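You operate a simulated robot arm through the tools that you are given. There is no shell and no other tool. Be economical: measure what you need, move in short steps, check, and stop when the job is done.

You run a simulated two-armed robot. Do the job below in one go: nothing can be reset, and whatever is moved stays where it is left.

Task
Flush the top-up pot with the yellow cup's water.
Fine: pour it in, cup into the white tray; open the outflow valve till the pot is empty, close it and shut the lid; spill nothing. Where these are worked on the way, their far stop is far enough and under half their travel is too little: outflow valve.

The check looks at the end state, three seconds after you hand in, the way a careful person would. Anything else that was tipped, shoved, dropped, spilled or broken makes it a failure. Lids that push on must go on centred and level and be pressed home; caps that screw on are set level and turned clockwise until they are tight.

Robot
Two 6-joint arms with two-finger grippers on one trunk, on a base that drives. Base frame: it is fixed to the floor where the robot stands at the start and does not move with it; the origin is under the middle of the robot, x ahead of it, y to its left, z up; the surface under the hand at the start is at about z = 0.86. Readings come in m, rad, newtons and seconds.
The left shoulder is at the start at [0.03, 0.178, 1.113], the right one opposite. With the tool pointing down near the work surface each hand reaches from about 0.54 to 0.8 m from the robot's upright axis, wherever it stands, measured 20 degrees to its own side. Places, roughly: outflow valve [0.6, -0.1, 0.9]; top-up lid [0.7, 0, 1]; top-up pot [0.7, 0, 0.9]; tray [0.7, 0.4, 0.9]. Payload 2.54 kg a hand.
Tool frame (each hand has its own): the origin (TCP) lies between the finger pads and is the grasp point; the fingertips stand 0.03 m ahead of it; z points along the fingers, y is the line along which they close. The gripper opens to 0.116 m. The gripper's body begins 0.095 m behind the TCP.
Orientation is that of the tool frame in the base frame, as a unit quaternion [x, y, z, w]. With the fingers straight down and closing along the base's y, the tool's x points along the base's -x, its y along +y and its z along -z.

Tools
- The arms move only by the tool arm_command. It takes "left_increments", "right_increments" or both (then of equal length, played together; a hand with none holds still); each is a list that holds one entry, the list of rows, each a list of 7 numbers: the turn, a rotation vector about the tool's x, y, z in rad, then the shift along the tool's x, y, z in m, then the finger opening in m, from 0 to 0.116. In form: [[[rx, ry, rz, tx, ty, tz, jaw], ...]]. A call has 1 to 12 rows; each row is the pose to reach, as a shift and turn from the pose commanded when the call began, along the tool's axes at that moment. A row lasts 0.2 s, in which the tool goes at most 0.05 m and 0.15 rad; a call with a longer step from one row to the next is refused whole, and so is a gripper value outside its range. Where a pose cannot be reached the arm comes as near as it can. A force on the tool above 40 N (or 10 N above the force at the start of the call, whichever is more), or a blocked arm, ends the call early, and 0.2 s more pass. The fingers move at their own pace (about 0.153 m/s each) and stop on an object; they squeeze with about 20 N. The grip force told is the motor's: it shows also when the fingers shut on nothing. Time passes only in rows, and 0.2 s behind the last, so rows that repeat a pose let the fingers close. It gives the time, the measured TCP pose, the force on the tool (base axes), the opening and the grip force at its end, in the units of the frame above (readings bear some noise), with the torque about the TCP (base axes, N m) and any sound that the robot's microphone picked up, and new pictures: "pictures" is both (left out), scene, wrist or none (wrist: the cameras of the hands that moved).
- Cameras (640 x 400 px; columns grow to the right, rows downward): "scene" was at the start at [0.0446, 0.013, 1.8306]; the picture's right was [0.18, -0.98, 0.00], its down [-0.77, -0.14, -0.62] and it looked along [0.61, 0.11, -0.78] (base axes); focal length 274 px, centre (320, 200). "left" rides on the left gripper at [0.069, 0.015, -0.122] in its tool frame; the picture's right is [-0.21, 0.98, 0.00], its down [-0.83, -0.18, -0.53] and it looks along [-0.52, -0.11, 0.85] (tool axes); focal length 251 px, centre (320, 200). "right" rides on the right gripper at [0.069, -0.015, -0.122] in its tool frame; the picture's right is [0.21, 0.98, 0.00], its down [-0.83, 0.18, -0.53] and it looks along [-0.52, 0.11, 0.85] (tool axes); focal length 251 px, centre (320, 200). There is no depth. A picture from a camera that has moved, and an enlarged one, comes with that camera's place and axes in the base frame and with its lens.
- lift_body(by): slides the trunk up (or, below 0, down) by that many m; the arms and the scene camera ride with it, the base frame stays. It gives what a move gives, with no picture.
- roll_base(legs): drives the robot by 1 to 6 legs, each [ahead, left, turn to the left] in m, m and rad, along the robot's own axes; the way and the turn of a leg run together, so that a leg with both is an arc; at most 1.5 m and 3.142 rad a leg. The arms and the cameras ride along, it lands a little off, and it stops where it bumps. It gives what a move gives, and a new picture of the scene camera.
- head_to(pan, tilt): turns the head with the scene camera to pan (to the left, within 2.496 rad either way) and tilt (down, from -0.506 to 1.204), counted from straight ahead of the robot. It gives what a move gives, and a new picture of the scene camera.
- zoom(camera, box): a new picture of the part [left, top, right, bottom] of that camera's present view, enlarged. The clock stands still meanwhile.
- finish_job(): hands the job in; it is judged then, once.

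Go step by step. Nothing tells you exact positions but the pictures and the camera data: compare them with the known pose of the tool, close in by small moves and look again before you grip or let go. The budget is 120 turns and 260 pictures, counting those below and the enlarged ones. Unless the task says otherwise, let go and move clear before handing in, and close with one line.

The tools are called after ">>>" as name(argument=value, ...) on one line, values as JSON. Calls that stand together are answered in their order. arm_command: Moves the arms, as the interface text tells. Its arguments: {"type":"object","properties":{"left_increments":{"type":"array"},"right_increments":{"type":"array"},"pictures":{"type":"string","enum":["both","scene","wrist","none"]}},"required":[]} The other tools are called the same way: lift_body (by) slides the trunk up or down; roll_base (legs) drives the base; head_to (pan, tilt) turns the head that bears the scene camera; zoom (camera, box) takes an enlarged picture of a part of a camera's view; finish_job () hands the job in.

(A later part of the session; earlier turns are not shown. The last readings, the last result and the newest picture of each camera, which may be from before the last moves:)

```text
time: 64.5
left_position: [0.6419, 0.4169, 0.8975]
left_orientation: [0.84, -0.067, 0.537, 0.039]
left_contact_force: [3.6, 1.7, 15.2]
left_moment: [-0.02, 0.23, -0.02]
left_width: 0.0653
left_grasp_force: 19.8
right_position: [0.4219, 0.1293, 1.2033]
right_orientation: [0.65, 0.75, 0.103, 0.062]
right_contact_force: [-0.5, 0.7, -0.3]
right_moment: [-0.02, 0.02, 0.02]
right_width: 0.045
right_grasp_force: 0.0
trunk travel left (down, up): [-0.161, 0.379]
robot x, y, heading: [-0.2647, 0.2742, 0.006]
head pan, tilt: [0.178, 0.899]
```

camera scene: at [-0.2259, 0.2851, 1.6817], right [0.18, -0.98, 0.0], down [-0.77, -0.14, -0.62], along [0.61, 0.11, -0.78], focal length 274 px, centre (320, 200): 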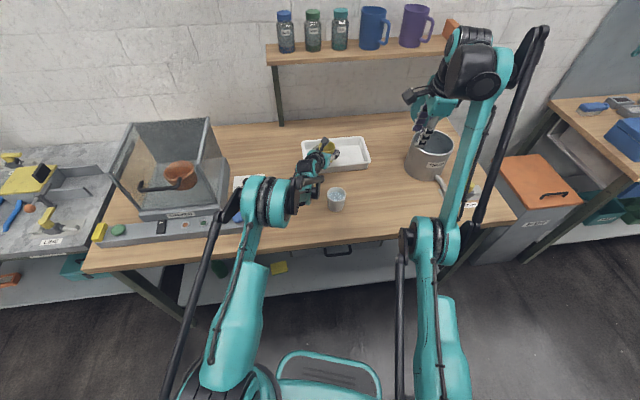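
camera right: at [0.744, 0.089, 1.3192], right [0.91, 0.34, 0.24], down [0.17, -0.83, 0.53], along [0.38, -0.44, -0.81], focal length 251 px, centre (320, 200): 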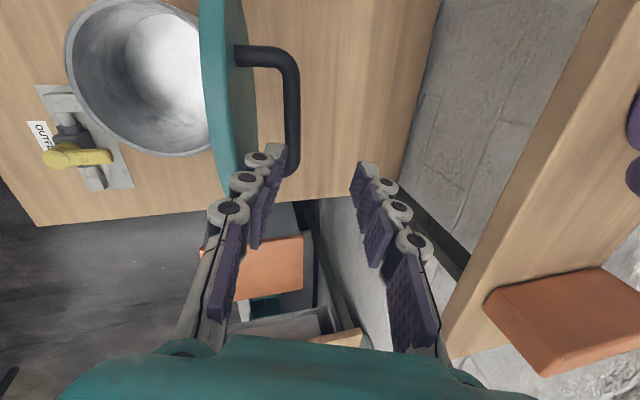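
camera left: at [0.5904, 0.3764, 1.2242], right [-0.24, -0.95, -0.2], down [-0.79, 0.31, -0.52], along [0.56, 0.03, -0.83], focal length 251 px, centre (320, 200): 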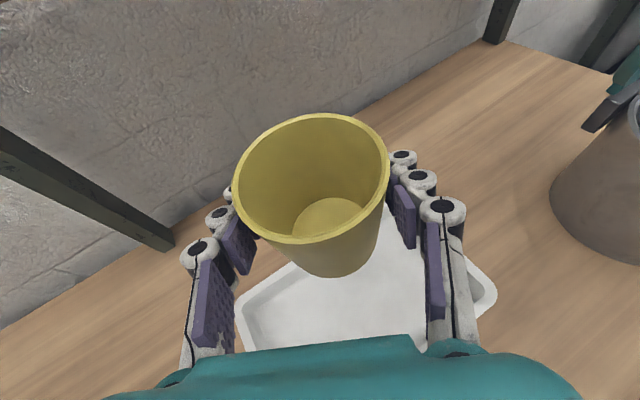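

Contact with the tray floor. I release gently and rise.

>>> arm_command(left_increments=[[[0, 0, 0, 0, 0, 0, 0.07], [0, 0, 0, 0, 0, 0, 0.08], [0, 0, 0, 0, 0, 0, 0.085]]], pictures="wrist")

>>> lift_body(by=0.22)

>>> zoom(camera="left", box=[0, 0, 640, 400])

```text
time: 65.3
left_position: [0.6434, 0.4153, 0.8962]
left_orientation: [0.841, -0.066, 0.536, 0.039]
left_contact_force: [0.9, -0.1, 0.1]
left_moment: [0.0, 0.0, 0.01]
left_width: 0.0851
left_grasp_force: 0.0
right_position: [0.4245, 0.129, 1.202]
right_orientation: [0.651, 0.75, 0.102, 0.062]
right_contact_force: [-0.2, -0.3, -0.3]
right_moment: [0.03, 0.0, -0.01]
right_width: 0.0452
right_grasp_force: 0.1
trunk travel left (down, up): [-0.161, 0.379]
robot x, y, heading: [-0.2685, 0.2711, 0.004]
head pan, tilt: [0.178, 0.899]
camera left: at [0.5598, 0.4127, 1.0104], right [-0.24, -0.95, -0.2], down [-0.79, 0.31, -0.52], along [0.56, 0.03, -0.83], focal length 251 px, centre (320, 200)
```

left: 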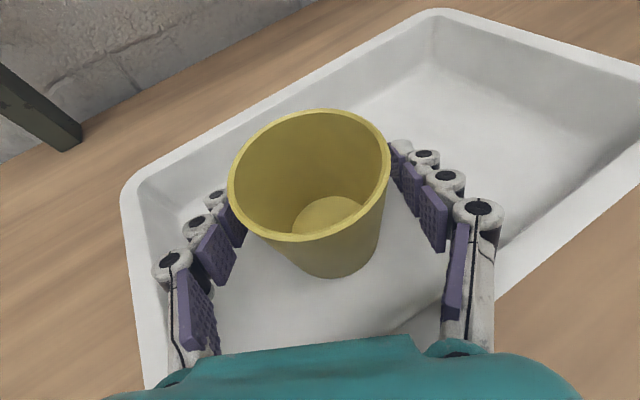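

```text
time: 67.6
left_position: [0.6426, 0.4157, 1.1157]
left_orientation: [0.841, -0.067, 0.536, 0.039]
left_contact_force: [-0.6, 0.1, -0.7]
left_moment: [-0.01, 0.02, 0.07]
left_width: 0.0849
left_grasp_force: 0.0
right_position: [0.4231, 0.1301, 1.4216]
right_orientation: [0.65, 0.75, 0.103, 0.062]
right_contact_force: [0.0, 0.6, -0.3]
right_moment: [-0.01, 0.03, -0.04]
right_width: 0.0452
right_grasp_force: 0.0
trunk travel left (down, up): [-0.381, 0.159]
robot x, y, heading: [-0.2703, 0.2736, 0.007]
head pan, tilt: [0.178, 0.899]
```

```text
1.00 times, centred on (320, 200) of left (not enlarged: the box is as wide or as high as the picture)
camera zoom: at [0.5602, 0.4127, 1.2301], right [-0.24, -0.95, -0.2], down [-0.79, 0.31, -0.52], along [0.56, 0.03, -0.83], focal length 251 px, centre (320, 200)
```

zoom: 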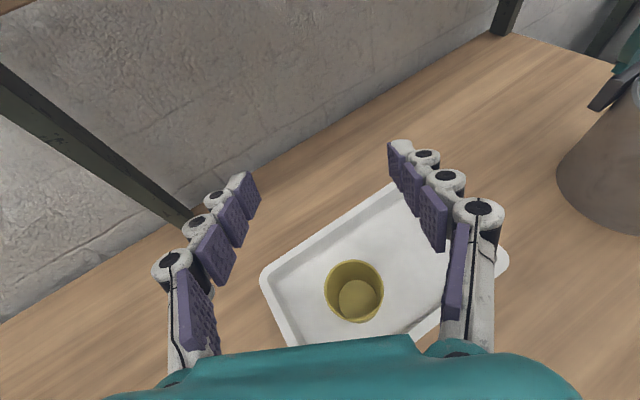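

The yellow cup stands in the tray. Next is the valve: I retract the left hand, then move the base to bring the right hand over the valve.

>>> arm_command(left_increments=[[[0, 0, 0, 0.01, 0, -0.03, 0.085], [0, 0, 0, 0.03, 0, -0.06, 0.085], [0, 0, 0, 0.05, 0, -0.09, 0.085], [0, 0, 0, 0.06, 0, -0.12, 0.085], [0, 0, 0, 0.07, 0, -0.15, 0.085]]], pictures="none")

>>> roll_base(legs=[[0, -0.2, 0], [0.19, 0, 0]])

```text
time: 68.8
left_position: [0.5353, 0.4303, 1.2443]
left_orientation: [0.84, -0.066, 0.537, 0.039]
left_contact_force: [0.1, 0.4, -0.1]
left_moment: [-0.01, 0.01, -0.03]
left_width: 0.0853
left_grasp_force: 0.1
right_position: [0.4222, 0.1298, 1.4228]
right_orientation: [0.65, 0.751, 0.102, 0.064]
right_contact_force: [-0.2, 1.0, -0.3]
right_moment: [0.03, 0.0, 0.07]
right_width: 0.0448
right_grasp_force: 0.0
trunk travel left (down, up): [-0.381, 0.159]
robot x, y, heading: [-0.2689, 0.2714, 0.0]
head pan, tilt: [0.178, 0.899]
```

```text
time: 71.6
left_position: [0.7257, 0.2329, 1.2418]
left_orientation: [0.841, -0.065, 0.536, 0.038]
left_contact_force: [0.4, 0.3, -0.5]
left_moment: [0.0, -0.01, 0.03]
left_width: 0.0853
left_grasp_force: 0.0
right_position: [0.6137, -0.0703, 1.4214]
right_orientation: [0.649, 0.751, 0.103, 0.062]
right_contact_force: [0.1, -0.2, 0.4]
right_moment: [0.0, 0.06, 0.03]
right_width: 0.0452
right_grasp_force: 0.0
trunk travel left (down, up): [-0.381, 0.159]
robot x, y, heading: [-0.0812, 0.0727, 0.012]
head pan, tilt: [0.178, 0.899]
camera scene: at [-0.0345, 0.0848, 1.8866], right [0.19, -0.98, 0.0], down [-0.77, -0.15, -0.62], along [0.61, 0.12, -0.78], focal length 274 px, centre (320, 200)
```

scene: 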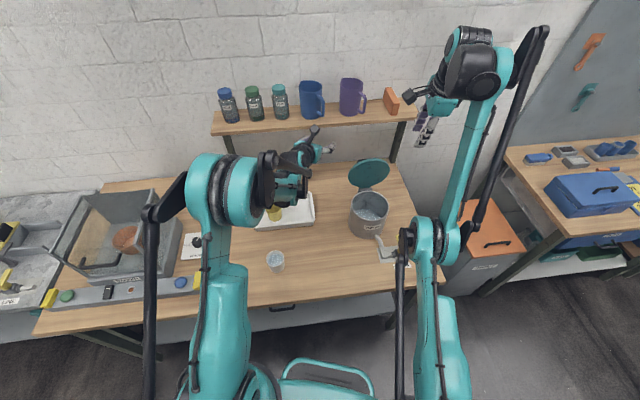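

The left hand is clear. I bring the right hand upright (fingers down, closing along y) above the valve for a close look.

>>> arm_command(right_increments=[[[0.0225, 0.0135, -0.142, -0.0064, -0.011, 0.0249, 0.05], [0.045, 0.027, -0.284, -0.0128, -0.022, 0.0497, 0.05], [0.0675, 0.0405, -0.425, -0.0192, -0.033, 0.0746, 0.05], [0.09, 0.054, -0.567, -0.0256, -0.044, 0.0994, 0.05], [0.1125, 0.0675, -0.709, -0.032, -0.055, 0.1243, 0.05], [0.135, 0.081, -0.851, -0.0384, -0.066, 0.1491, 0.05], [0.1575, 0.0945, -0.993, -0.0448, -0.077, 0.174, 0.05], [0.18, 0.108, -1.134, -0.0512, -0.088, 0.1988, 0.05], [0.2025, 0.1215, -1.276, -0.0576, -0.099, 0.2237, 0.05], [0.225, 0.135, -1.418, -0.064, -0.11, 0.2485, 0.05]]], pictures="wrist")

>>> zoom(camera="right", box=[200, 40, 440, 200])

```text
time: 73.8
left_position: [0.7252, 0.2335, 1.2432]
left_orientation: [0.84, -0.065, 0.537, 0.038]
left_contact_force: [-0.8, -0.4, 0.4]
left_moment: [0.01, -0.02, 0.02]
left_width: 0.0849
left_grasp_force: 0.0
right_position: [0.5621, -0.1304, 1.4161]
right_orientation: [-0.001, 1.0, 0.0, 0.001]
right_contact_force: [-0.7, -0.2, -0.4]
right_moment: [-0.02, -0.07, 0.0]
right_width: 0.05
right_grasp_force: 0.0
right hand out of reach, approached as far as the arm can: row 1, 2, 3, 4, 5, 6, 7, 8, 9, 10
trunk travel left (down, up): [-0.381, 0.159]
robot x, y, heading: [-0.0778, 0.0703, 0.007]
head pan, tilt: [0.178, 0.899]
camera right: at [0.4932, -0.1446, 1.5365], right [-0.22, 0.98, 0.0], down [0.82, 0.18, 0.53], along [0.52, 0.11, -0.85], focal length 251 px, centre (320, 200)
```

right: 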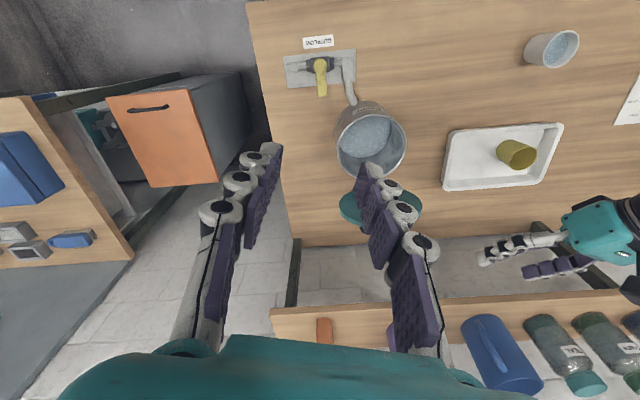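

```text
2.50 times, centred on (320, 120) of right
camera zoom: at [0.4932, -0.1446, 1.5365], right [-0.22, 0.98, 0.0], down [0.82, 0.18, 0.53], along [0.52, 0.11, -0.85], focal length 629 px, centre (320, 400)
```

zoom: 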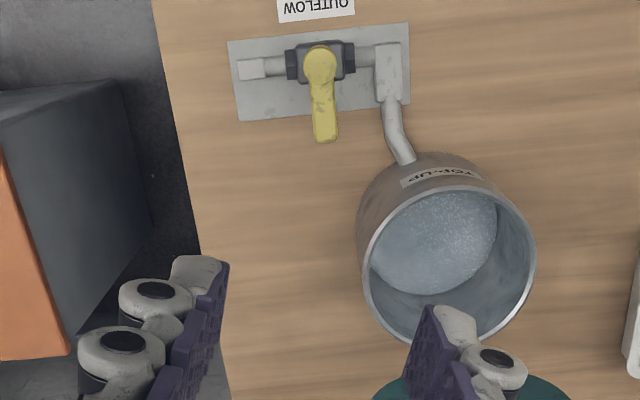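

The valve lever is perpendicular to its pipe (closed), and the water is visible in the pot. I descend above the lever tip.

>>> arm_command(right_increments=[[[0, 0, 0, -0.002, 0.001, 0.04, 0.05], [0, 0, 0, -0.004, 0.002, 0.08, 0.05], [0, 0, 0, -0.006, 0.003, 0.12, 0.05], [0, 0, 0, -0.008, 0.004, 0.16, 0.05], [0, 0, 0, -0.01, 0.005, 0.2, 0.05], [0, 0, 0, -0.012, 0.006, 0.24, 0.05], [0, 0, 0, -0.014, 0.007, 0.28, 0.05], [0, 0, 0, -0.017, 0.008, 0.32, 0.05], [0, 0, 0, -0.02, 0.01, 0.355, 0.05]]], pictures="wrist")

```text
time: 76.0
left_position: [0.7211, 0.2334, 1.2457]
left_orientation: [0.84, -0.065, 0.537, 0.038]
left_contact_force: [-0.7, 0.0, 1.0]
left_moment: [0.03, 0.02, 0.01]
left_width: 0.0852
left_grasp_force: 0.4
right_position: [0.644, -0.1202, 1.1623]
right_orientation: [0.0, 1.0, -0.001, 0.002]
right_contact_force: [-0.2, -0.7, 0.5]
right_moment: [-0.01, -0.06, -0.03]
right_width: 0.0499
right_grasp_force: 0.1
right hand out of reach, approached as far as the arm can: row 1, 2, 3, 4, 5, 6, 7, 8
trunk travel left (down, up): [-0.381, 0.159]
robot x, y, heading: [-0.0831, 0.0705, 0.009]
head pan, tilt: [0.178, 0.899]
stopped in row 9 (right hand): the arm was blocked; the commanded pose is now the measured one
camera right: at [0.575, -0.1342, 1.2836], right [-0.21, 0.98, 0.0], down [0.82, 0.18, 0.54], along [0.53, 0.11, -0.84], focal length 251 px, centre (320, 200)
```

right: 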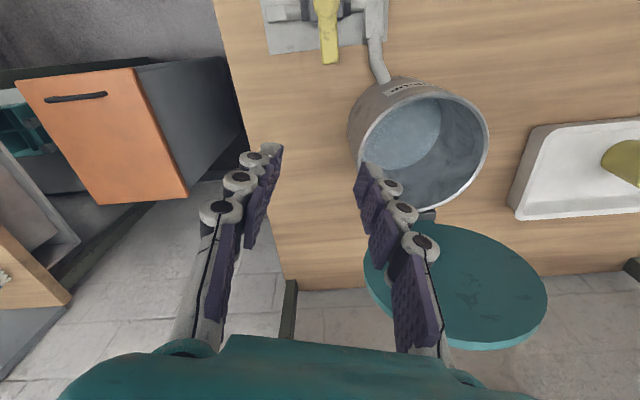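

The arm was blocked and drifted forward, so I look at the whole scene.

>>> zoom(camera="scene", box=[0, 0, 640, 400])

```text
1.00 times, centred on (320, 200) of scene (not enlarged: the box is as wide or as high as the picture)
camera zoom: at [-0.0412, 0.0852, 1.8868], right [0.19, -0.98, 0.0], down [-0.77, -0.15, -0.62], along [0.61, 0.12, -0.78], focal length 274 px, centre (320, 200)
```

zoom: 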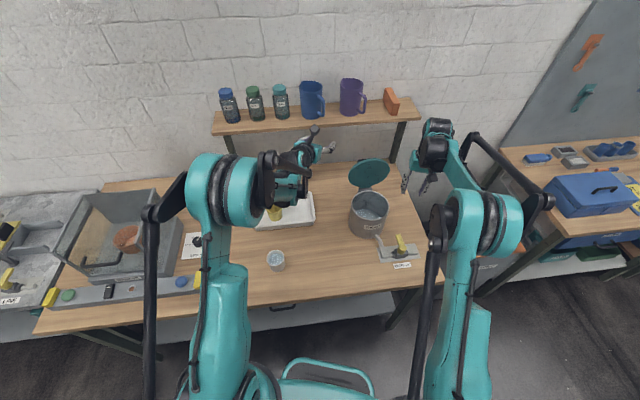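

>>> lift_body(by=-0.1)

>>> arm_command(right_increments=[[[0, 0, 0, 0.02, 0.002, 0.0, 0.05], [0, 0, 0, 0.04, 0.004, 0.01, 0.05], [0, 0, 0, 0.048, 0.005, 0.03, 0.05]]], pictures="wrist")

```text
time: 77.3
left_position: [0.7253, 0.2325, 1.1432]
left_orientation: [0.84, -0.065, 0.537, 0.038]
left_contact_force: [-0.2, -0.2, 0.7]
left_moment: [-0.04, 0.01, 0.01]
left_width: 0.0847
left_grasp_force: 0.0
right_position: [0.6479, -0.1196, 1.0603]
right_orientation: [0.0, 1.0, -0.001, -0.001]
right_contact_force: [-0.4, 0.4, -0.1]
right_moment: [-0.02, -0.01, 0.02]
right_width: 0.0503
right_grasp_force: 0.1
trunk travel left (down, up): [-0.281, 0.259]
robot x, y, heading: [-0.078, 0.0738, 0.008]
head pan, tilt: [0.178, 0.899]
```

```text
time: 78.1
left_position: [0.7272, 0.2322, 1.1422]
left_orientation: [0.841, -0.065, 0.536, 0.038]
left_contact_force: [0.7, -0.5, 0.0]
left_moment: [0.01, 0.02, -0.05]
left_width: 0.0849
left_grasp_force: 0.2
right_position: [0.6012, -0.1172, 1.0281]
right_orientation: [-0.001, 1.0, 0.0, 0.0]
right_contact_force: [0.6, 0.6, 0.0]
right_moment: [0.0, 0.02, 0.02]
right_width: 0.0499
right_grasp_force: 0.0
trunk travel left (down, up): [-0.281, 0.259]
robot x, y, heading: [-0.0785, 0.0684, 0.007]
head pan, tilt: [0.178, 0.899]
camera right: at [0.5308, -0.1306, 1.1508], right [-0.21, 0.98, 0.0], down [0.83, 0.18, 0.53], along [0.52, 0.11, -0.85], focal length 251 px, centre (320, 200)
```

right: 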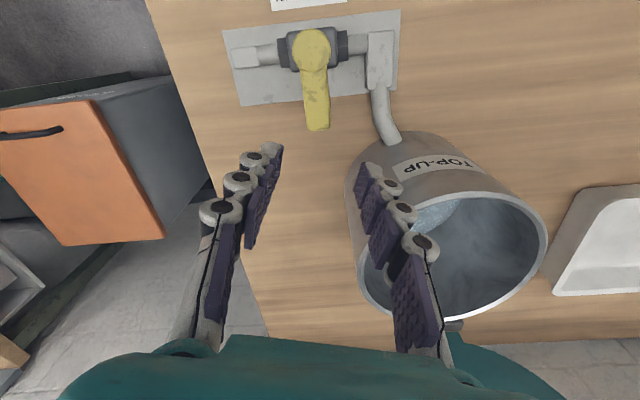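

Good, the hand responds now. I align its yaw to the lever (about 0.28) and hover over the lever at about 4.5 cm from the pivot.

>>> arm_command(right_increments=[[[0, 0, -0.14, 0.012, -0.004, 0.01, 0.04], [0, 0, -0.28, 0.023, -0.007, 0.025, 0.04], [0, 0, -0.28, 0.023, -0.007, 0.04, 0.04]]], pictures="wrist")

>>> zoom(camera="scene", box=[350, 200, 450, 280])

>>> zoom(camera="right", box=[220, 40, 420, 200])

```text
time: 78.9
left_position: [0.7274, 0.2324, 1.1405]
left_orientation: [0.841, -0.065, 0.536, 0.038]
left_contact_force: [0.2, 0.5, -0.3]
left_moment: [0.02, -0.02, 0.0]
left_width: 0.085
left_grasp_force: 0.0
right_position: [0.5783, -0.1226, 0.9897]
right_orientation: [-0.141, 0.99, -0.001, 0.0]
right_contact_force: [0.1, -0.5, -0.5]
right_moment: [-0.02, 0.03, -0.02]
right_width: 0.0402
right_grasp_force: 0.2
trunk travel left (down, up): [-0.281, 0.259]
robot x, y, heading: [-0.0861, 0.0727, 0.008]
head pan, tilt: [0.178, 0.899]
camera right: at [0.5156, -0.155, 1.1106], right [-0.48, 0.88, 0.0], down [0.74, 0.4, 0.53], along [0.47, 0.25, -0.85], focal length 251 px, centre (320, 200)
```

right: 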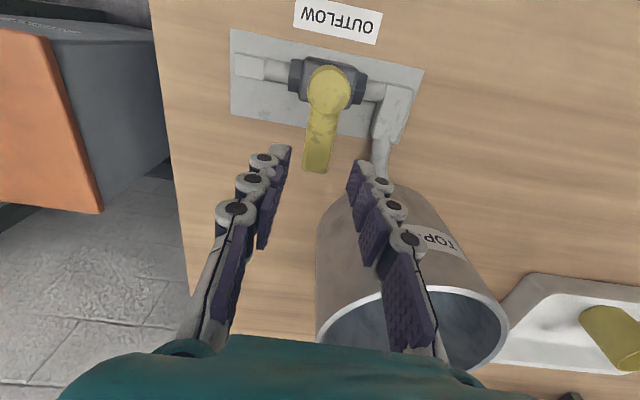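

```text
5.00 times, centred on (400, 240) of scene
camera zoom: at [-0.0339, 0.085, 1.7866], right [0.19, -0.98, 0.0], down [-0.77, -0.15, -0.62], along [0.61, 0.12, -0.78], focal length 1371 px, centre (-80, 0)
```

zoom: 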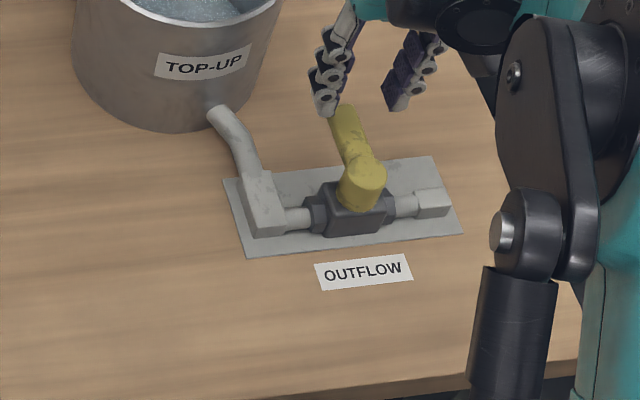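

```text
2.50 times, centred on (320, 120) of right
camera zoom: at [0.5156, -0.155, 1.1106], right [-0.48, 0.88, 0.0], down [0.74, 0.4, 0.53], along [0.47, 0.25, -0.85], focal length 629 px, centre (320, 400)
```

zoom: 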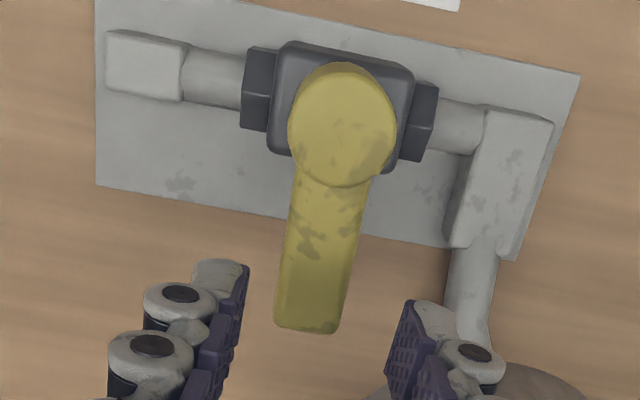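

The lever is aligned; its top is at about z 0.915. I descend so the fingertips straddle it and close lightly to see which way it sits.

>>> arm_command(right_increments=[[[0, 0, 0, 0, 0, 0.025, 0.04], [0, 0, 0, 0, 0, 0.045, 0.04], [0, 0, 0, 0, 0, 0.056, 0.04], [0, 0, 0, 0, 0, 0.056, 0.03]]], pictures="wrist")

>>> zoom(camera="scene", box=[350, 200, 450, 280])

```text
time: 79.9
left_position: [0.726, 0.2334, 1.142]
left_orientation: [0.841, -0.065, 0.536, 0.038]
left_contact_force: [0.6, -0.3, 0.8]
left_moment: [0.02, -0.04, 0.0]
left_width: 0.0854
left_grasp_force: 0.1
right_position: [0.5769, -0.1224, 0.9349]
right_orientation: [-0.139, 0.99, -0.001, 0.0]
right_contact_force: [0.3, -0.8, 0.1]
right_moment: [0.01, 0.0, 0.05]
right_width: 0.0302
right_grasp_force: 0.0
trunk travel left (down, up): [-0.281, 0.259]
robot x, y, heading: [-0.0799, 0.0756, 0.007]
head pan, tilt: [0.178, 0.899]
camera right: at [0.5147, -0.1548, 1.0564], right [-0.48, 0.88, 0.0], down [0.74, 0.4, 0.53], along [0.47, 0.25, -0.85], focal length 251 px, centre (320, 200)
```

right: 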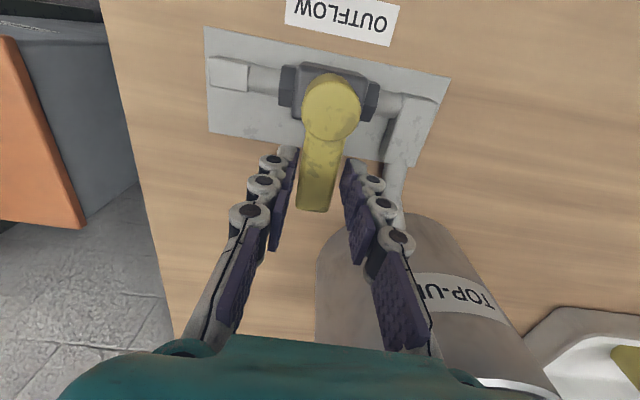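

```text
5.00 times, centred on (400, 240) of scene
camera zoom: at [-0.0349, 0.085, 1.7866], right [0.19, -0.98, 0.0], down [-0.77, -0.15, -0.62], along [0.61, 0.12, -0.78], focal length 1371 px, centre (-80, 0)
```

zoom: 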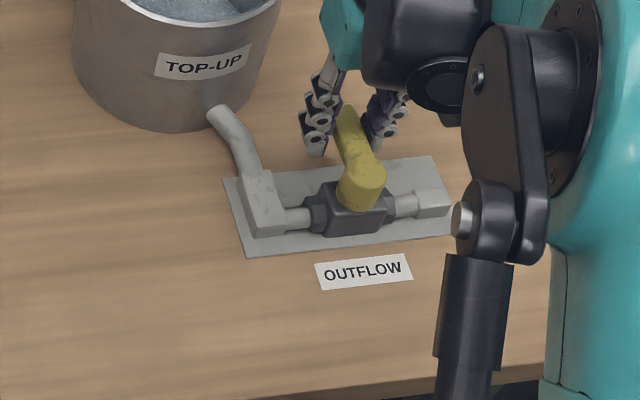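

The fingers straddle the lever. I try turning it to the right (clockwise from above) a little, watching force.

>>> arm_command(right_increments=[[[0, 0, 0.14, 0.0004, -0.0061, 0, 0.026], [0, 0, 0.28, 0.0017, -0.012, 0, 0.026], [0, 0, 0.42, 0.0038, -0.0177, 0, 0.026]]], pictures="wrist")

```text
time: 80.7
left_position: [0.7258, 0.2327, 1.1436]
left_orientation: [0.841, -0.065, 0.536, 0.038]
left_contact_force: [0.5, -1.3, 0.4]
left_moment: [-0.02, -0.04, 0.04]
left_width: 0.0848
left_grasp_force: 0.1
right_position: [0.579, -0.1409, 0.9346]
right_orientation: [0.071, 0.997, -0.001, 0.0]
right_contact_force: [0.1, 2.3, 0.1]
right_moment: [0.04, -0.01, 0.01]
right_width: 0.0268
right_grasp_force: 0.7
trunk travel left (down, up): [-0.281, 0.259]
robot x, y, heading: [-0.0769, 0.0738, 0.006]
head pan, tilt: [0.178, 0.899]
camera right: at [0.5088, -0.1445, 1.0562], right [-0.07, 1.0, 0.0], down [0.84, 0.06, 0.53], along [0.53, 0.04, -0.85], focal length 251 px, centre (320, 200)
```

right: 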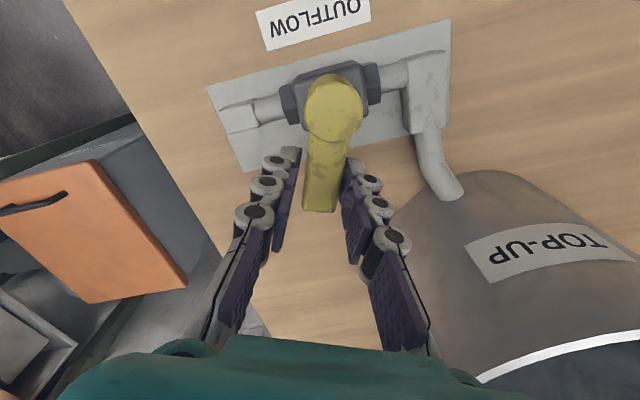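

It turns freely with only 2 N, so right is the opening direction. I continue toward the far stop.

>>> arm_command(right_increments=[[[0, 0, 0.14, 0.0004, -0.0061, 0, 0.026], [0, 0, 0.28, 0.0017, -0.012, 0, 0.026], [0, 0, 0.42, 0.0038, -0.0177, 0, 0.026], [0, 0, 0.56, 0.0066, -0.0231, 0, 0.026], [0, 0, 0.7, 0.0102, -0.028, 0, 0.026], [0, 0, 0.84, 0.0145, -0.0324, 0, 0.026], [0, 0, 0.98, 0.0193, -0.0361, 0, 0.026], [0, 0, 1.12, 0.0246, -0.0392, 0, 0.026]]], pictures="wrist")

>>> zoom(camera="scene", box=[320, 160, 450, 280])

```text
time: 82.5
left_position: [0.7253, 0.2322, 1.1419]
left_orientation: [0.841, -0.065, 0.535, 0.038]
left_contact_force: [-0.1, -0.1, -1.0]
left_moment: [-0.03, -0.02, 0.01]
left_width: 0.0851
left_grasp_force: 0.0
right_position: [0.5484, -0.1759, 0.9338]
right_orientation: [0.591, 0.807, 0.0, 0.001]
right_contact_force: [1.3, 0.4, 1.0]
right_moment: [0.01, -0.03, 0.01]
right_width: 0.0271
right_grasp_force: 1.1
trunk travel left (down, up): [-0.281, 0.259]
robot x, y, heading: [-0.0792, 0.0734, 0.009]
head pan, tilt: [0.178, 0.899]
camera right: at [0.5133, -0.1136, 1.0552], right [0.87, 0.5, 0.0], down [0.42, -0.73, 0.54], along [0.27, -0.46, -0.84], focal length 251 px, centre (320, 200)
```

right: 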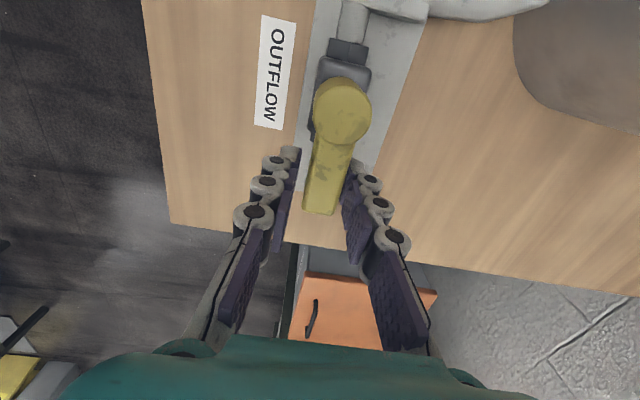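

```text
3.33 times, centred on (385, 220) of scene
camera zoom: at [-0.0346, 0.085, 1.7866], right [0.19, -0.98, 0.0], down [-0.77, -0.15, -0.62], along [0.61, 0.12, -0.78], focal length 914 px, centre (103, 133)
```

zoom: 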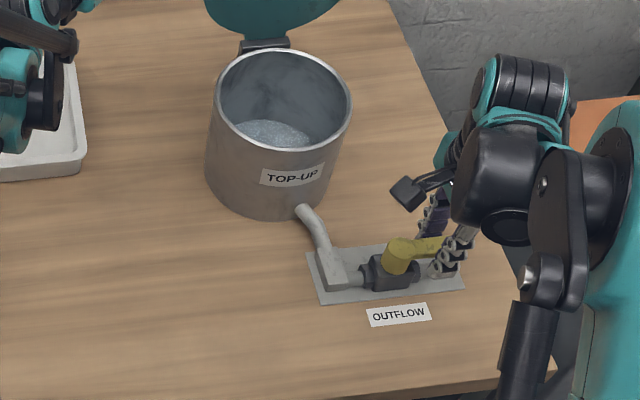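

The water is dropping. I push a little further to the stop.

>>> arm_command(right_increments=[[[0, 0, 0.1, 0.0002, -0.0043, 0, 0.026], [0, 0, 0.2, 0.0009, -0.0087, 0, 0.026], [0, 0, 0.3, 0.0019, -0.0128, 0, 0.026]]], pictures="wrist")

>>> zoom(camera="scene", box=[320, 160, 450, 280])

```text
time: 83.3
left_position: [0.7287, 0.2372, 1.1401]
left_orientation: [0.842, -0.064, 0.535, 0.04]
left_contact_force: [-0.4, 0.4, 0.5]
left_moment: [-0.01, -0.02, -0.02]
left_width: 0.0852
left_grasp_force: 0.1
right_position: [0.541, -0.1731, 0.9323]
right_orientation: [0.703, 0.711, 0.0, 0.0]
right_contact_force: [28.8, 22.1, 2.7]
right_moment: [0.32, -0.51, 0.86]
right_width: 0.0452
right_grasp_force: 14.3
trunk travel left (down, up): [-0.281, 0.259]
robot x, y, heading: [-0.078, 0.0731, 0.01]
head pan, tilt: [0.178, 0.899]
camera right: at [0.5244, -0.1027, 1.0543], right [0.97, 0.23, 0.0], down [0.19, -0.82, 0.53], along [0.12, -0.52, -0.85], focal length 251 px, centre (320, 200)
```

right: 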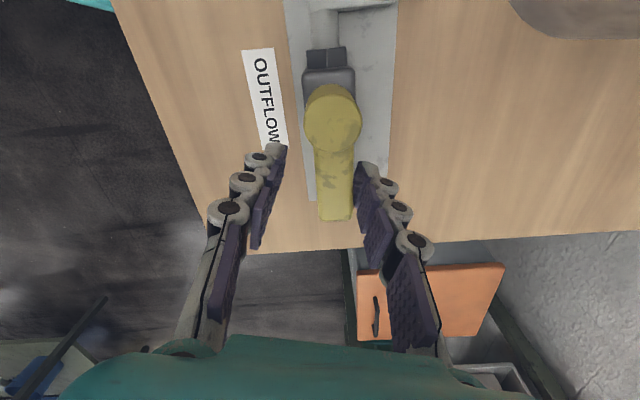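

```text
3.33 times, centred on (385, 220) of scene
camera zoom: at [-0.0301, 0.089, 1.7865], right [0.19, -0.98, 0.0], down [-0.77, -0.15, -0.62], along [0.61, 0.12, -0.78], focal length 914 px, centre (103, 133)
```

zoom: 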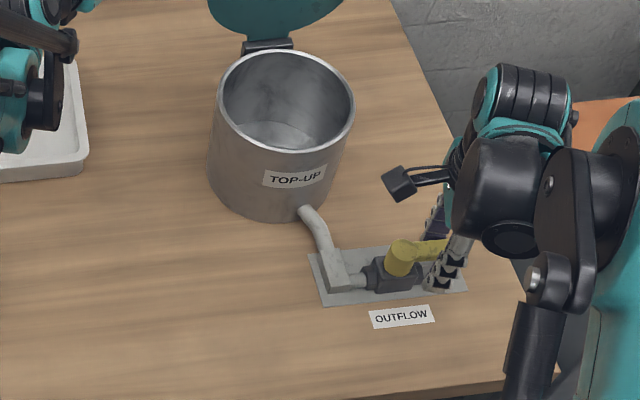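

It is at the open stop. I relax the hand and wait while the pot drains.

>>> arm_command(right_increments=[[[0, 0, -0.1, 0.0002, 0.006, 0, 0.03], [0, 0, -0.15, 0.0005, 0.009, 0, 0.03], [0, 0, -0.15, 0.0005, 0.009, 0, 0.03], [0, 0, -0.15, 0.0005, 0.009, 0, 0.03], [0, 0, -0.15, 0.0005, 0.009, 0, 0.03], [0, 0, -0.15, 0.0005, 0.009, 0, 0.03], [0, 0, -0.15, 0.0005, 0.009, 0, 0.03], [0, 0, -0.15, 0.0005, 0.009, 0, 0.03], [0, 0, -0.15, 0.0005, 0.009, 0, 0.03], [0, 0, -0.15, 0.0005, 0.009, 0, 0.03], [0, 0, -0.15, 0.0005, 0.009, 0, 0.03], [0, 0, -0.15, 0.0005, 0.009, 0, 0.03]]], pictures="wrist")

>>> zoom(camera="scene", box=[335, 160, 395, 220])

```text
time: 85.9
left_position: [0.7265, 0.2342, 1.1413]
left_orientation: [0.841, -0.065, 0.536, 0.039]
left_contact_force: [0.4, 0.1, -0.3]
left_moment: [0.0, -0.01, 0.02]
left_width: 0.0848
left_grasp_force: 0.0
right_position: [0.5468, -0.1759, 0.9343]
right_orientation: [0.648, 0.762, -0.001, 0.001]
right_contact_force: [9.1, -0.5, 0.1]
right_moment: [0.02, -0.19, 0.07]
right_width: 0.0356
right_grasp_force: 4.0
trunk travel left (down, up): [-0.281, 0.259]
robot x, y, heading: [-0.0794, 0.0714, 0.003]
head pan, tilt: [0.178, 0.899]
camera right: at [0.5201, -0.1101, 1.0553], right [0.93, 0.37, 0.0], down [0.31, -0.79, 0.54], along [0.2, -0.5, -0.84], focal length 251 px, centre (320, 200)
```

right: 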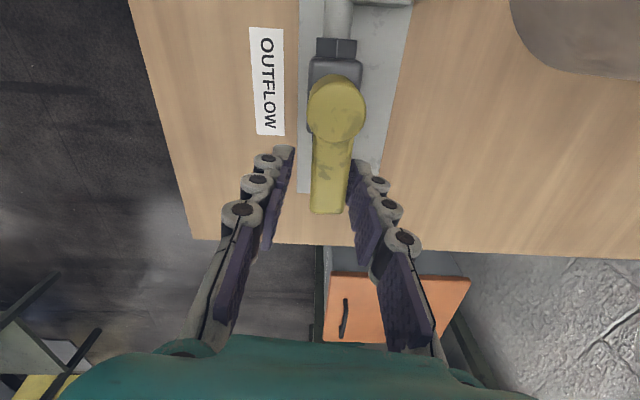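

```text
6.67 times, centred on (365, 190) of scene
camera zoom: at [-0.0334, 0.0848, 1.7866], right [0.19, -0.98, 0.0], down [-0.77, -0.15, -0.62], along [0.61, 0.12, -0.78], focal length 1827 px, centre (20, 267)
```

zoom: 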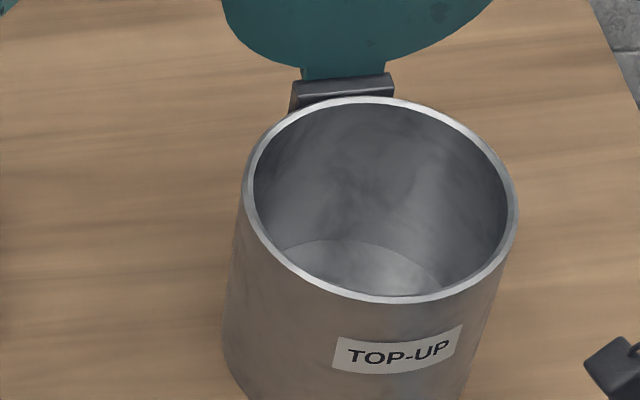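

It looks almost empty. I wait a bit more and compare.

>>> arm_command(right_increments=[[[0, 0, 0, 0, 0, 0, 0.036], [0, 0, 0, 0, 0, 0, 0.036], [0, 0, 0, 0, 0, 0, 0.036], [0, 0, 0, 0, 0, 0, 0.036], [0, 0, 0, 0, 0, 0, 0.036], [0, 0, 0, 0, 0, 0, 0.036], [0, 0, 0, 0, 0, 0, 0.036], [0, 0, 0, 0, 0, 0, 0.036], [0, 0, 0, 0, 0, 0, 0.036], [0, 0, 0, 0, 0, 0, 0.036], [0, 0, 0, 0, 0, 0, 0.036], [0, 0, 0, 0, 0, 0, 0.036]]], pictures="none")

>>> zoom(camera="scene", box=[335, 160, 395, 220])

```text
time: 88.5
left_position: [0.7261, 0.2338, 1.1427]
left_orientation: [0.841, -0.065, 0.536, 0.039]
left_contact_force: [0.3, 0.0, -0.4]
left_moment: [-0.03, -0.01, 0.02]
left_width: 0.0852
left_grasp_force: 0.0
right_position: [0.5458, -0.1763, 0.9337]
right_orientation: [0.649, 0.761, 0.0, 0.001]
right_contact_force: [2.4, -0.1, 0.2]
right_moment: [0.03, -0.03, 0.01]
right_width: 0.037
right_grasp_force: 0.7
trunk travel left (down, up): [-0.281, 0.259]
robot x, y, heading: [-0.0789, 0.0723, 0.01]
head pan, tilt: [0.178, 0.899]
```

```text
6.67 times, centred on (365, 190) of scene
camera zoom: at [-0.0344, 0.0852, 1.7866], right [0.19, -0.98, 0.0], down [-0.77, -0.15, -0.62], along [0.61, 0.12, -0.78], focal length 1827 px, centre (20, 267)
```

zoom: 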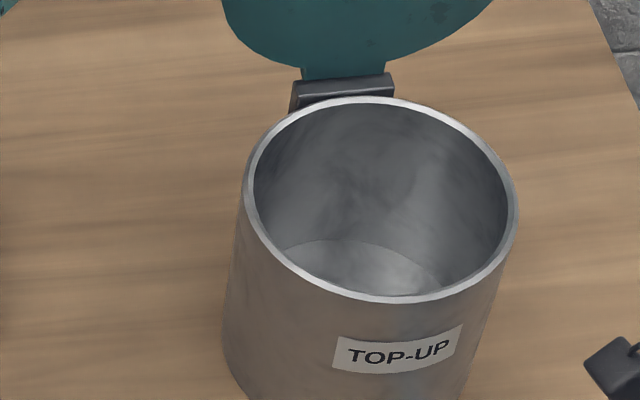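

The pot is empty. I turn the lever back to the closed position.

>>> arm_command(right_increments=[[[0, 0, -0.14, 0.0009, 0.0056, 0, 0.026], [0, 0, -0.28, 0.0025, 0.0109, 0, 0.026], [0, 0, -0.42, 0.0049, 0.016, 0, 0.026], [0, 0, -0.56, 0.008, 0.0207, 0, 0.026], [0, 0, -0.7, 0.0117, 0.025, 0, 0.026], [0, 0, -0.84, 0.0159, 0.0286, 0, 0.026], [0, 0, -0.98, 0.0206, 0.0316, 0, 0.026], [0, 0, -1.12, 0.0258, 0.034, 0, 0.026], [0, 0, -1.26, 0.0311, 0.0357, 0, 0.026], [0, 0, -1.4, 0.0366, 0.0365, 0, 0.026], [0, 0, -1.54, 0.0423, 0.0366, 0, 0.026], [0, 0, -1.68, 0.0479, 0.0359, 0, 0.026]]], pictures="wrist")

```text
time: 91.1
left_position: [0.7267, 0.2333, 1.1421]
left_orientation: [0.841, -0.065, 0.536, 0.038]
left_contact_force: [0.7, 0.1, 0.8]
left_moment: [-0.02, 0.01, 0.02]
left_width: 0.0852
left_grasp_force: 0.1
right_position: [0.5722, -0.1243, 0.9335]
right_orientation: [-0.135, 0.991, -0.001, 0.0]
right_contact_force: [1.1, -2.3, 0.8]
right_moment: [-0.01, -0.02, 0.0]
right_width: 0.0272
right_grasp_force: 1.0
trunk travel left (down, up): [-0.281, 0.259]
robot x, y, heading: [-0.0809, 0.074, 0.006]
head pan, tilt: [0.178, 0.899]
camera right: at [0.5105, -0.1563, 1.0549], right [-0.47, 0.88, 0.0], down [0.75, 0.4, 0.53], along [0.47, 0.25, -0.85], focal length 251 px, centre (320, 200)
```

right: 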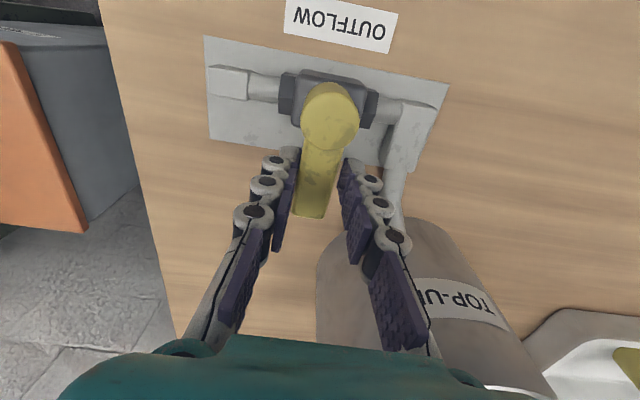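

Nearly back. I press gently to the closed stop.

>>> arm_command(right_increments=[[[0, 0, -0.08, 0.0002, 0.0035, 0, 0.026], [0, 0, -0.16, 0.0006, 0.007, 0, 0.026], [0, 0, -0.24, 0.0012, 0.01, 0, 0.026]]], pictures="wrist")

>>> zoom(camera="scene", box=[350, 200, 450, 280])

```text
time: 91.9
left_position: [0.7264, 0.2293, 1.1447]
left_orientation: [0.841, -0.067, 0.536, 0.039]
left_contact_force: [-0.7, -0.9, -0.1]
left_moment: [0.0, 0.01, -0.02]
left_width: 0.0849
left_grasp_force: 0.1
right_position: [0.5671, -0.1188, 0.9332]
right_orientation: [-0.25, 0.968, -0.001, -0.001]
right_contact_force: [-2.4, -24.5, 2.0]
right_moment: [-0.38, 0.0, -0.49]
right_width: 0.039
right_grasp_force: 10.0
trunk travel left (down, up): [-0.281, 0.259]
robot x, y, heading: [-0.0805, 0.0701, 0.006]
head pan, tilt: [0.178, 0.899]
camera right: at [0.5152, -0.1651, 1.0545], right [-0.66, 0.75, 0.0], down [0.63, 0.56, 0.53], along [0.4, 0.35, -0.85], focal length 251 px, centre (320, 200)
```

right: 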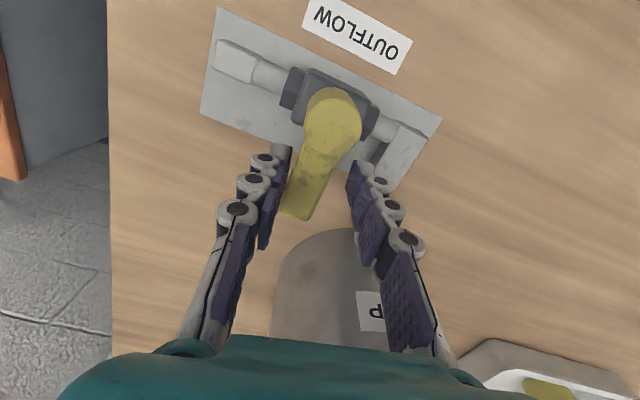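

```text
5.00 times, centred on (400, 240) of scene
camera zoom: at [-0.0356, 0.0809, 1.7867], right [0.19, -0.98, 0.0], down [-0.77, -0.14, -0.62], along [0.61, 0.12, -0.78], focal length 1371 px, centre (-80, 0)
```

zoom: 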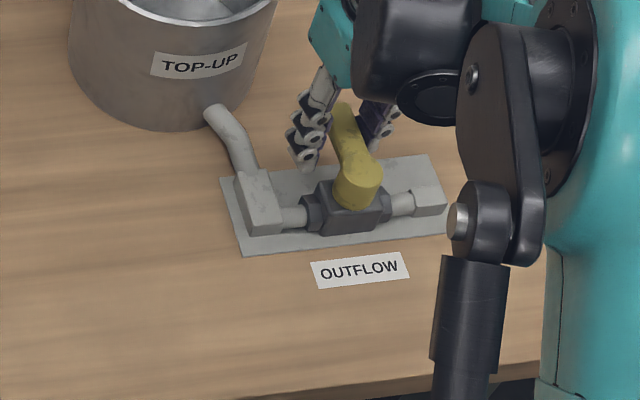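

The valve is back at its closed stop. I free the fingers, rise, and retract the left hand so it will clear the lid.

>>> arm_command(right_increments=[[[0, 0, 0.12, 0, -0.006, 0, 0.045], [0, 0, 0.16, 0, -0.007, 0, 0.05], [0, 0, 0.16, 0, -0.007, -0.04, 0.05], [0, 0, 0.16, 0, -0.007, -0.08, 0.05], [0, 0, 0.16, 0, -0.007, -0.12, 0.05], [0, 0, 0.16, -0.01, -0.007, -0.16, 0.05], [0, 0, 0.16, -0.01, -0.007, -0.16, 0.05]]], left_increments=[[[0, 0, 0, 0.01, 0, -0.03, 0.085], [0, 0, 0, 0.02, 0, -0.06, 0.085], [0, 0, 0, 0.035, 0, -0.09, 0.085], [0, 0, 0, 0.05, 0, -0.12, 0.085], [0, 0, 0, 0.06, 0, -0.15, 0.085], [0, 0, 0, 0.07, 0, -0.18, 0.085], [0, 0, 0, 0.08, 0, -0.2, 0.085]]], pictures="scene")

>>> zoom(camera="scene", box=[320, 160, 450, 280])

```text
time: 93.5
left_position: [0.5799, 0.2531, 1.2991]
left_orientation: [0.841, -0.066, 0.536, 0.039]
left_contact_force: [-0.2, 0.1, 0.2]
left_moment: [-0.01, 0.05, 0.01]
left_width: 0.0848
left_grasp_force: 0.0
right_position: [0.5783, -0.1168, 1.0929]
right_orientation: [-0.174, 0.985, -0.001, 0.0]
right_contact_force: [0.4, -1.1, -0.5]
right_moment: [-0.01, -0.01, -0.01]
right_width: 0.0502
right_grasp_force: 0.0
trunk travel left (down, up): [-0.281, 0.259]
robot x, y, heading: [-0.0762, 0.0728, 0.008]
head pan, tilt: [0.178, 0.899]
camera scene: at [-0.0351, 0.0845, 1.7866], right [0.19, -0.98, 0.0], down [-0.77, -0.15, -0.62], along [0.61, 0.12, -0.78], focal length 274 px, centre (320, 200)
```

scene: 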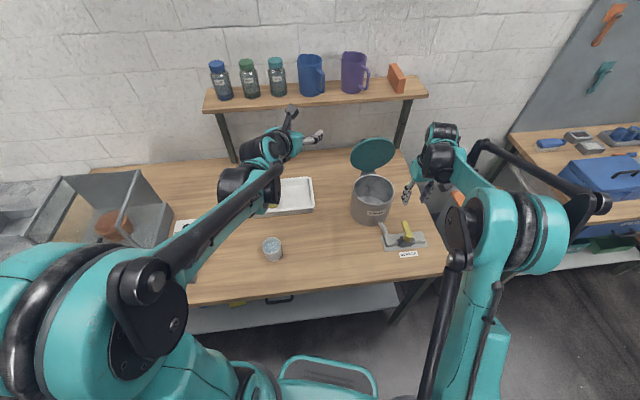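

```text
3.33 times, centred on (385, 220) of scene
camera zoom: at [-0.0351, 0.0845, 1.7866], right [0.19, -0.98, 0.0], down [-0.77, -0.15, -0.62], along [0.61, 0.12, -0.78], focal length 914 px, centre (103, 133)
```

zoom: 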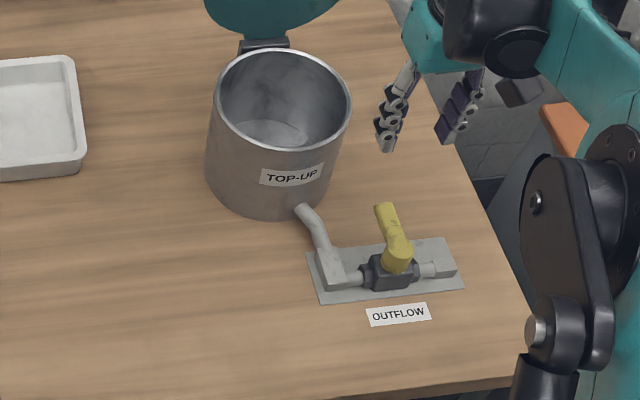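

The valve is closed and the table is dry. Now I reorient the right hand for the lid handle, rising at the same time.

>>> arm_command(right_increments=[[[-0.0174, -0.0158, 0.148, 0, 0, -0.016, 0.05], [-0.0348, -0.0315, 0.296, 0, 0, -0.032, 0.05], [-0.0523, -0.0473, 0.444, 0, 0, -0.048, 0.05], [-0.0697, -0.063, 0.592, 0, 0, -0.064, 0.05], [-0.0871, -0.0788, 0.74, 0, 0, -0.08, 0.05], [-0.1045, -0.0945, 0.8885, 0, 0, -0.096, 0.05], [-0.1219, -0.1103, 1.0366, 0, 0, -0.112, 0.05], [-0.1393, -0.126, 1.1847, 0, 0, -0.128, 0.05], [-0.1568, -0.1418, 1.3328, 0, 0, -0.144, 0.05], [-0.1742, -0.1575, 1.481, 0, 0, -0.16, 0.05], [-0.1916, -0.1733, 1.629, 0, 0, -0.17, 0.05], [-0.209, -0.189, 1.777, 0, 0, -0.17, 0.05]]], pictures="none")

>>> lift_body(by=0.044)

```text
time: 96.1
left_position: [0.5808, 0.2533, 1.2985]
left_orientation: [0.841, -0.065, 0.535, 0.038]
left_contact_force: [0.1, 0.5, -0.4]
left_moment: [-0.01, -0.01, -0.01]
left_width: 0.0852
left_grasp_force: 0.1
right_position: [0.5817, -0.1159, 1.2628]
right_orientation: [0.654, 0.746, 0.103, 0.066]
right_contact_force: [-0.2, -0.5, 0.2]
right_moment: [0.0, 0.0, -0.03]
right_width: 0.0501
right_grasp_force: 0.0
trunk travel left (down, up): [-0.281, 0.259]
robot x, y, heading: [-0.0768, 0.0739, 0.008]
head pan, tilt: [0.178, 0.899]
```

```text
time: 97.0
left_position: [0.5804, 0.2538, 1.3427]
left_orientation: [0.841, -0.065, 0.536, 0.038]
left_contact_force: [-0.5, 0.3, 0.0]
left_moment: [0.05, 0.0, -0.01]
left_width: 0.085
left_grasp_force: 0.1
right_position: [0.5823, -0.1165, 1.3069]
right_orientation: [0.653, 0.747, 0.103, 0.065]
right_contact_force: [0.1, 0.3, 0.3]
right_moment: [0.01, -0.02, -0.03]
right_width: 0.0502
right_grasp_force: 0.0
trunk travel left (down, up): [-0.325, 0.215]
robot x, y, heading: [-0.0764, 0.0722, 0.008]
head pan, tilt: [0.178, 0.899]
```

>>> roll_base(legs=[[0.076, -0.073, -0.008]])

>>> zoom(camera="right", box=[0, 0, 640, 400])

```text
time: 98.2
left_position: [0.6595, 0.1758, 1.3416]
left_orientation: [0.84, -0.069, 0.536, 0.041]
left_contact_force: [-0.2, 0.5, -0.6]
left_moment: [0.01, -0.03, 0.0]
left_width: 0.085
left_grasp_force: 0.0
right_position: [0.6565, -0.1956, 1.3071]
right_orientation: [0.657, 0.744, 0.104, 0.066]
right_contact_force: [0.2, -0.7, 0.4]
right_moment: [-0.01, 0.01, -0.01]
right_width: 0.0499
right_grasp_force: 0.0
trunk travel left (down, up): [-0.325, 0.215]
robot x, y, heading: [-0.0072, -0.0024, 0.003]
head pan, tilt: [0.178, 0.899]
camera scene: at [0.0409, 0.0108, 1.8306], right [0.18, -0.98, 0.0], down [-0.77, -0.14, -0.62], along [0.61, 0.11, -0.78], focal length 274 px, centre (320, 200)
```

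scene: 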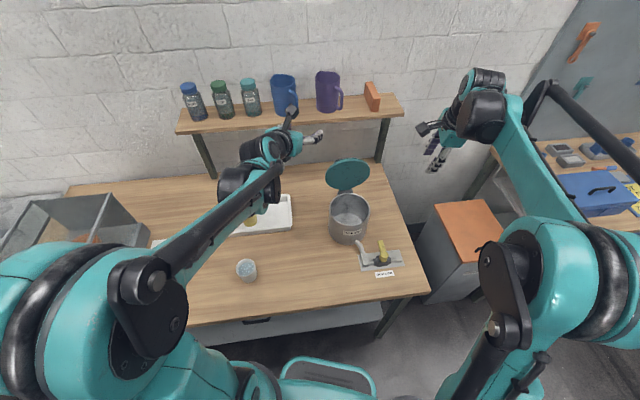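

```text
1.00 times, centred on (320, 200) of right (not enlarged: the box is as wide or as high as the picture)
camera zoom: at [0.6037, -0.1356, 1.424], right [0.91, 0.33, 0.24], down [0.16, -0.83, 0.53], along [0.38, -0.45, -0.81], focal length 251 px, centre (320, 200)
```

zoom: 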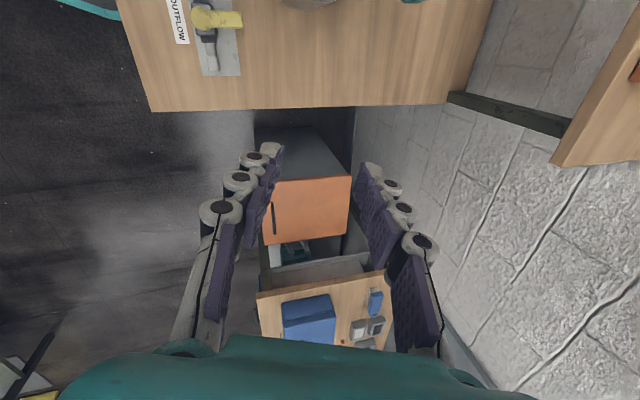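

>>> arm_command(right_increments=[[[0, 0, 0, 0.03, 0.022, 0.01, 0.05], [0, 0, 0, 0.06, 0.044, 0.02, 0.05], [0, 0, 0, 0.09, 0.066, 0.035, 0.05], [0, 0, 0, 0.12, 0.088, 0.05, 0.05], [0, 0, 0, 0.15, 0.11, 0.07, 0.05], [0, 0, 0, 0.18, 0.13, 0.09, 0.05], [0, 0, 0, 0.203, 0.149, 0.109, 0.05], [0, 0, 0, 0.203, 0.149, 0.109, 0.05]]], pictures="wrist")

>>> zoom(camera="scene", box=[290, 110, 430, 250])

```text
time: 100.0
left_position: [0.6564, 0.1741, 1.3432]
left_orientation: [0.84, -0.069, 0.536, 0.04]
left_contact_force: [0.0, 0.2, 0.3]
left_moment: [0.0, 0.0, 0.01]
left_width: 0.0851
left_grasp_force: 0.1
right_position: [0.7996, 0.0329, 1.2438]
right_orientation: [0.657, 0.744, 0.104, 0.067]
right_contact_force: [-1.4, 0.5, 0.6]
right_moment: [0.01, -0.02, -0.02]
right_width: 0.0501
right_grasp_force: 0.1
trunk travel left (down, up): [-0.325, 0.215]
robot x, y, heading: [-0.0031, -0.0014, 0.002]
head pan, tilt: [0.178, 0.899]
camera right: at [0.747, 0.0915, 1.3614], right [0.91, 0.33, 0.24], down [0.16, -0.83, 0.53], along [0.38, -0.45, -0.81], focal length 251 px, centre (320, 200)
```

right: 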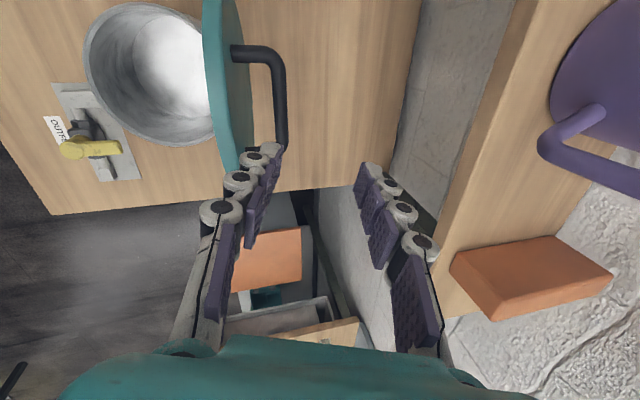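

```text
2.86 times, centred on (360, 180) of scene
camera zoom: at [0.0389, 0.0104, 1.8307], right [0.18, -0.98, 0.0], down [-0.77, -0.14, -0.62], along [0.61, 0.11, -0.78], focal length 783 px, centre (206, 257)
```

zoom: 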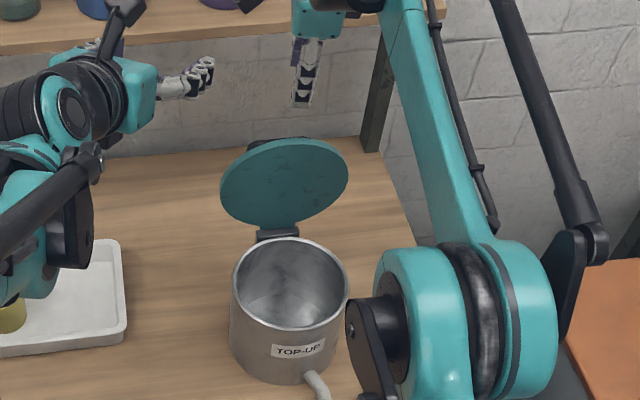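

The handle bar is just below the jaw. I come down in two stages so the bar passes between the fingers.

>>> arm_command(right_increments=[[[0, 0, 0, 0, -0.008, 0.026, 0.045], [0, 0, 0, -0.001, -0.0154, 0.052, 0.045], [0, 0, 0, -0.001, -0.0154, 0.052, 0.045]]], pictures="wrist")

```text
time: 100.8
left_position: [0.6572, 0.1749, 1.344]
left_orientation: [0.84, -0.069, 0.536, 0.041]
left_contact_force: [0.0, 0.6, 0.0]
left_moment: [0.0, 0.0, -0.02]
left_width: 0.0848
left_grasp_force: 0.1
right_position: [0.7963, 0.0322, 1.1896]
right_orientation: [0.656, 0.744, 0.103, 0.066]
right_contact_force: [-0.7, -0.4, 0.5]
right_moment: [0.01, -0.01, -0.01]
right_width: 0.0449
right_grasp_force: 0.0
trunk travel left (down, up): [-0.325, 0.215]
robot x, y, heading: [-0.0043, 0.0011, -0.002]
head pan, tilt: [0.178, 0.899]
camera right: at [0.7448, 0.0929, 1.3068], right [0.91, 0.33, 0.24], down [0.16, -0.83, 0.53], along [0.38, -0.45, -0.81], focal length 251 px, centre (320, 200)
```

right: 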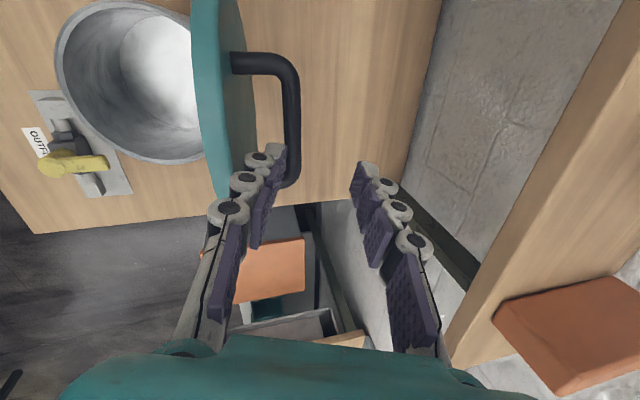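

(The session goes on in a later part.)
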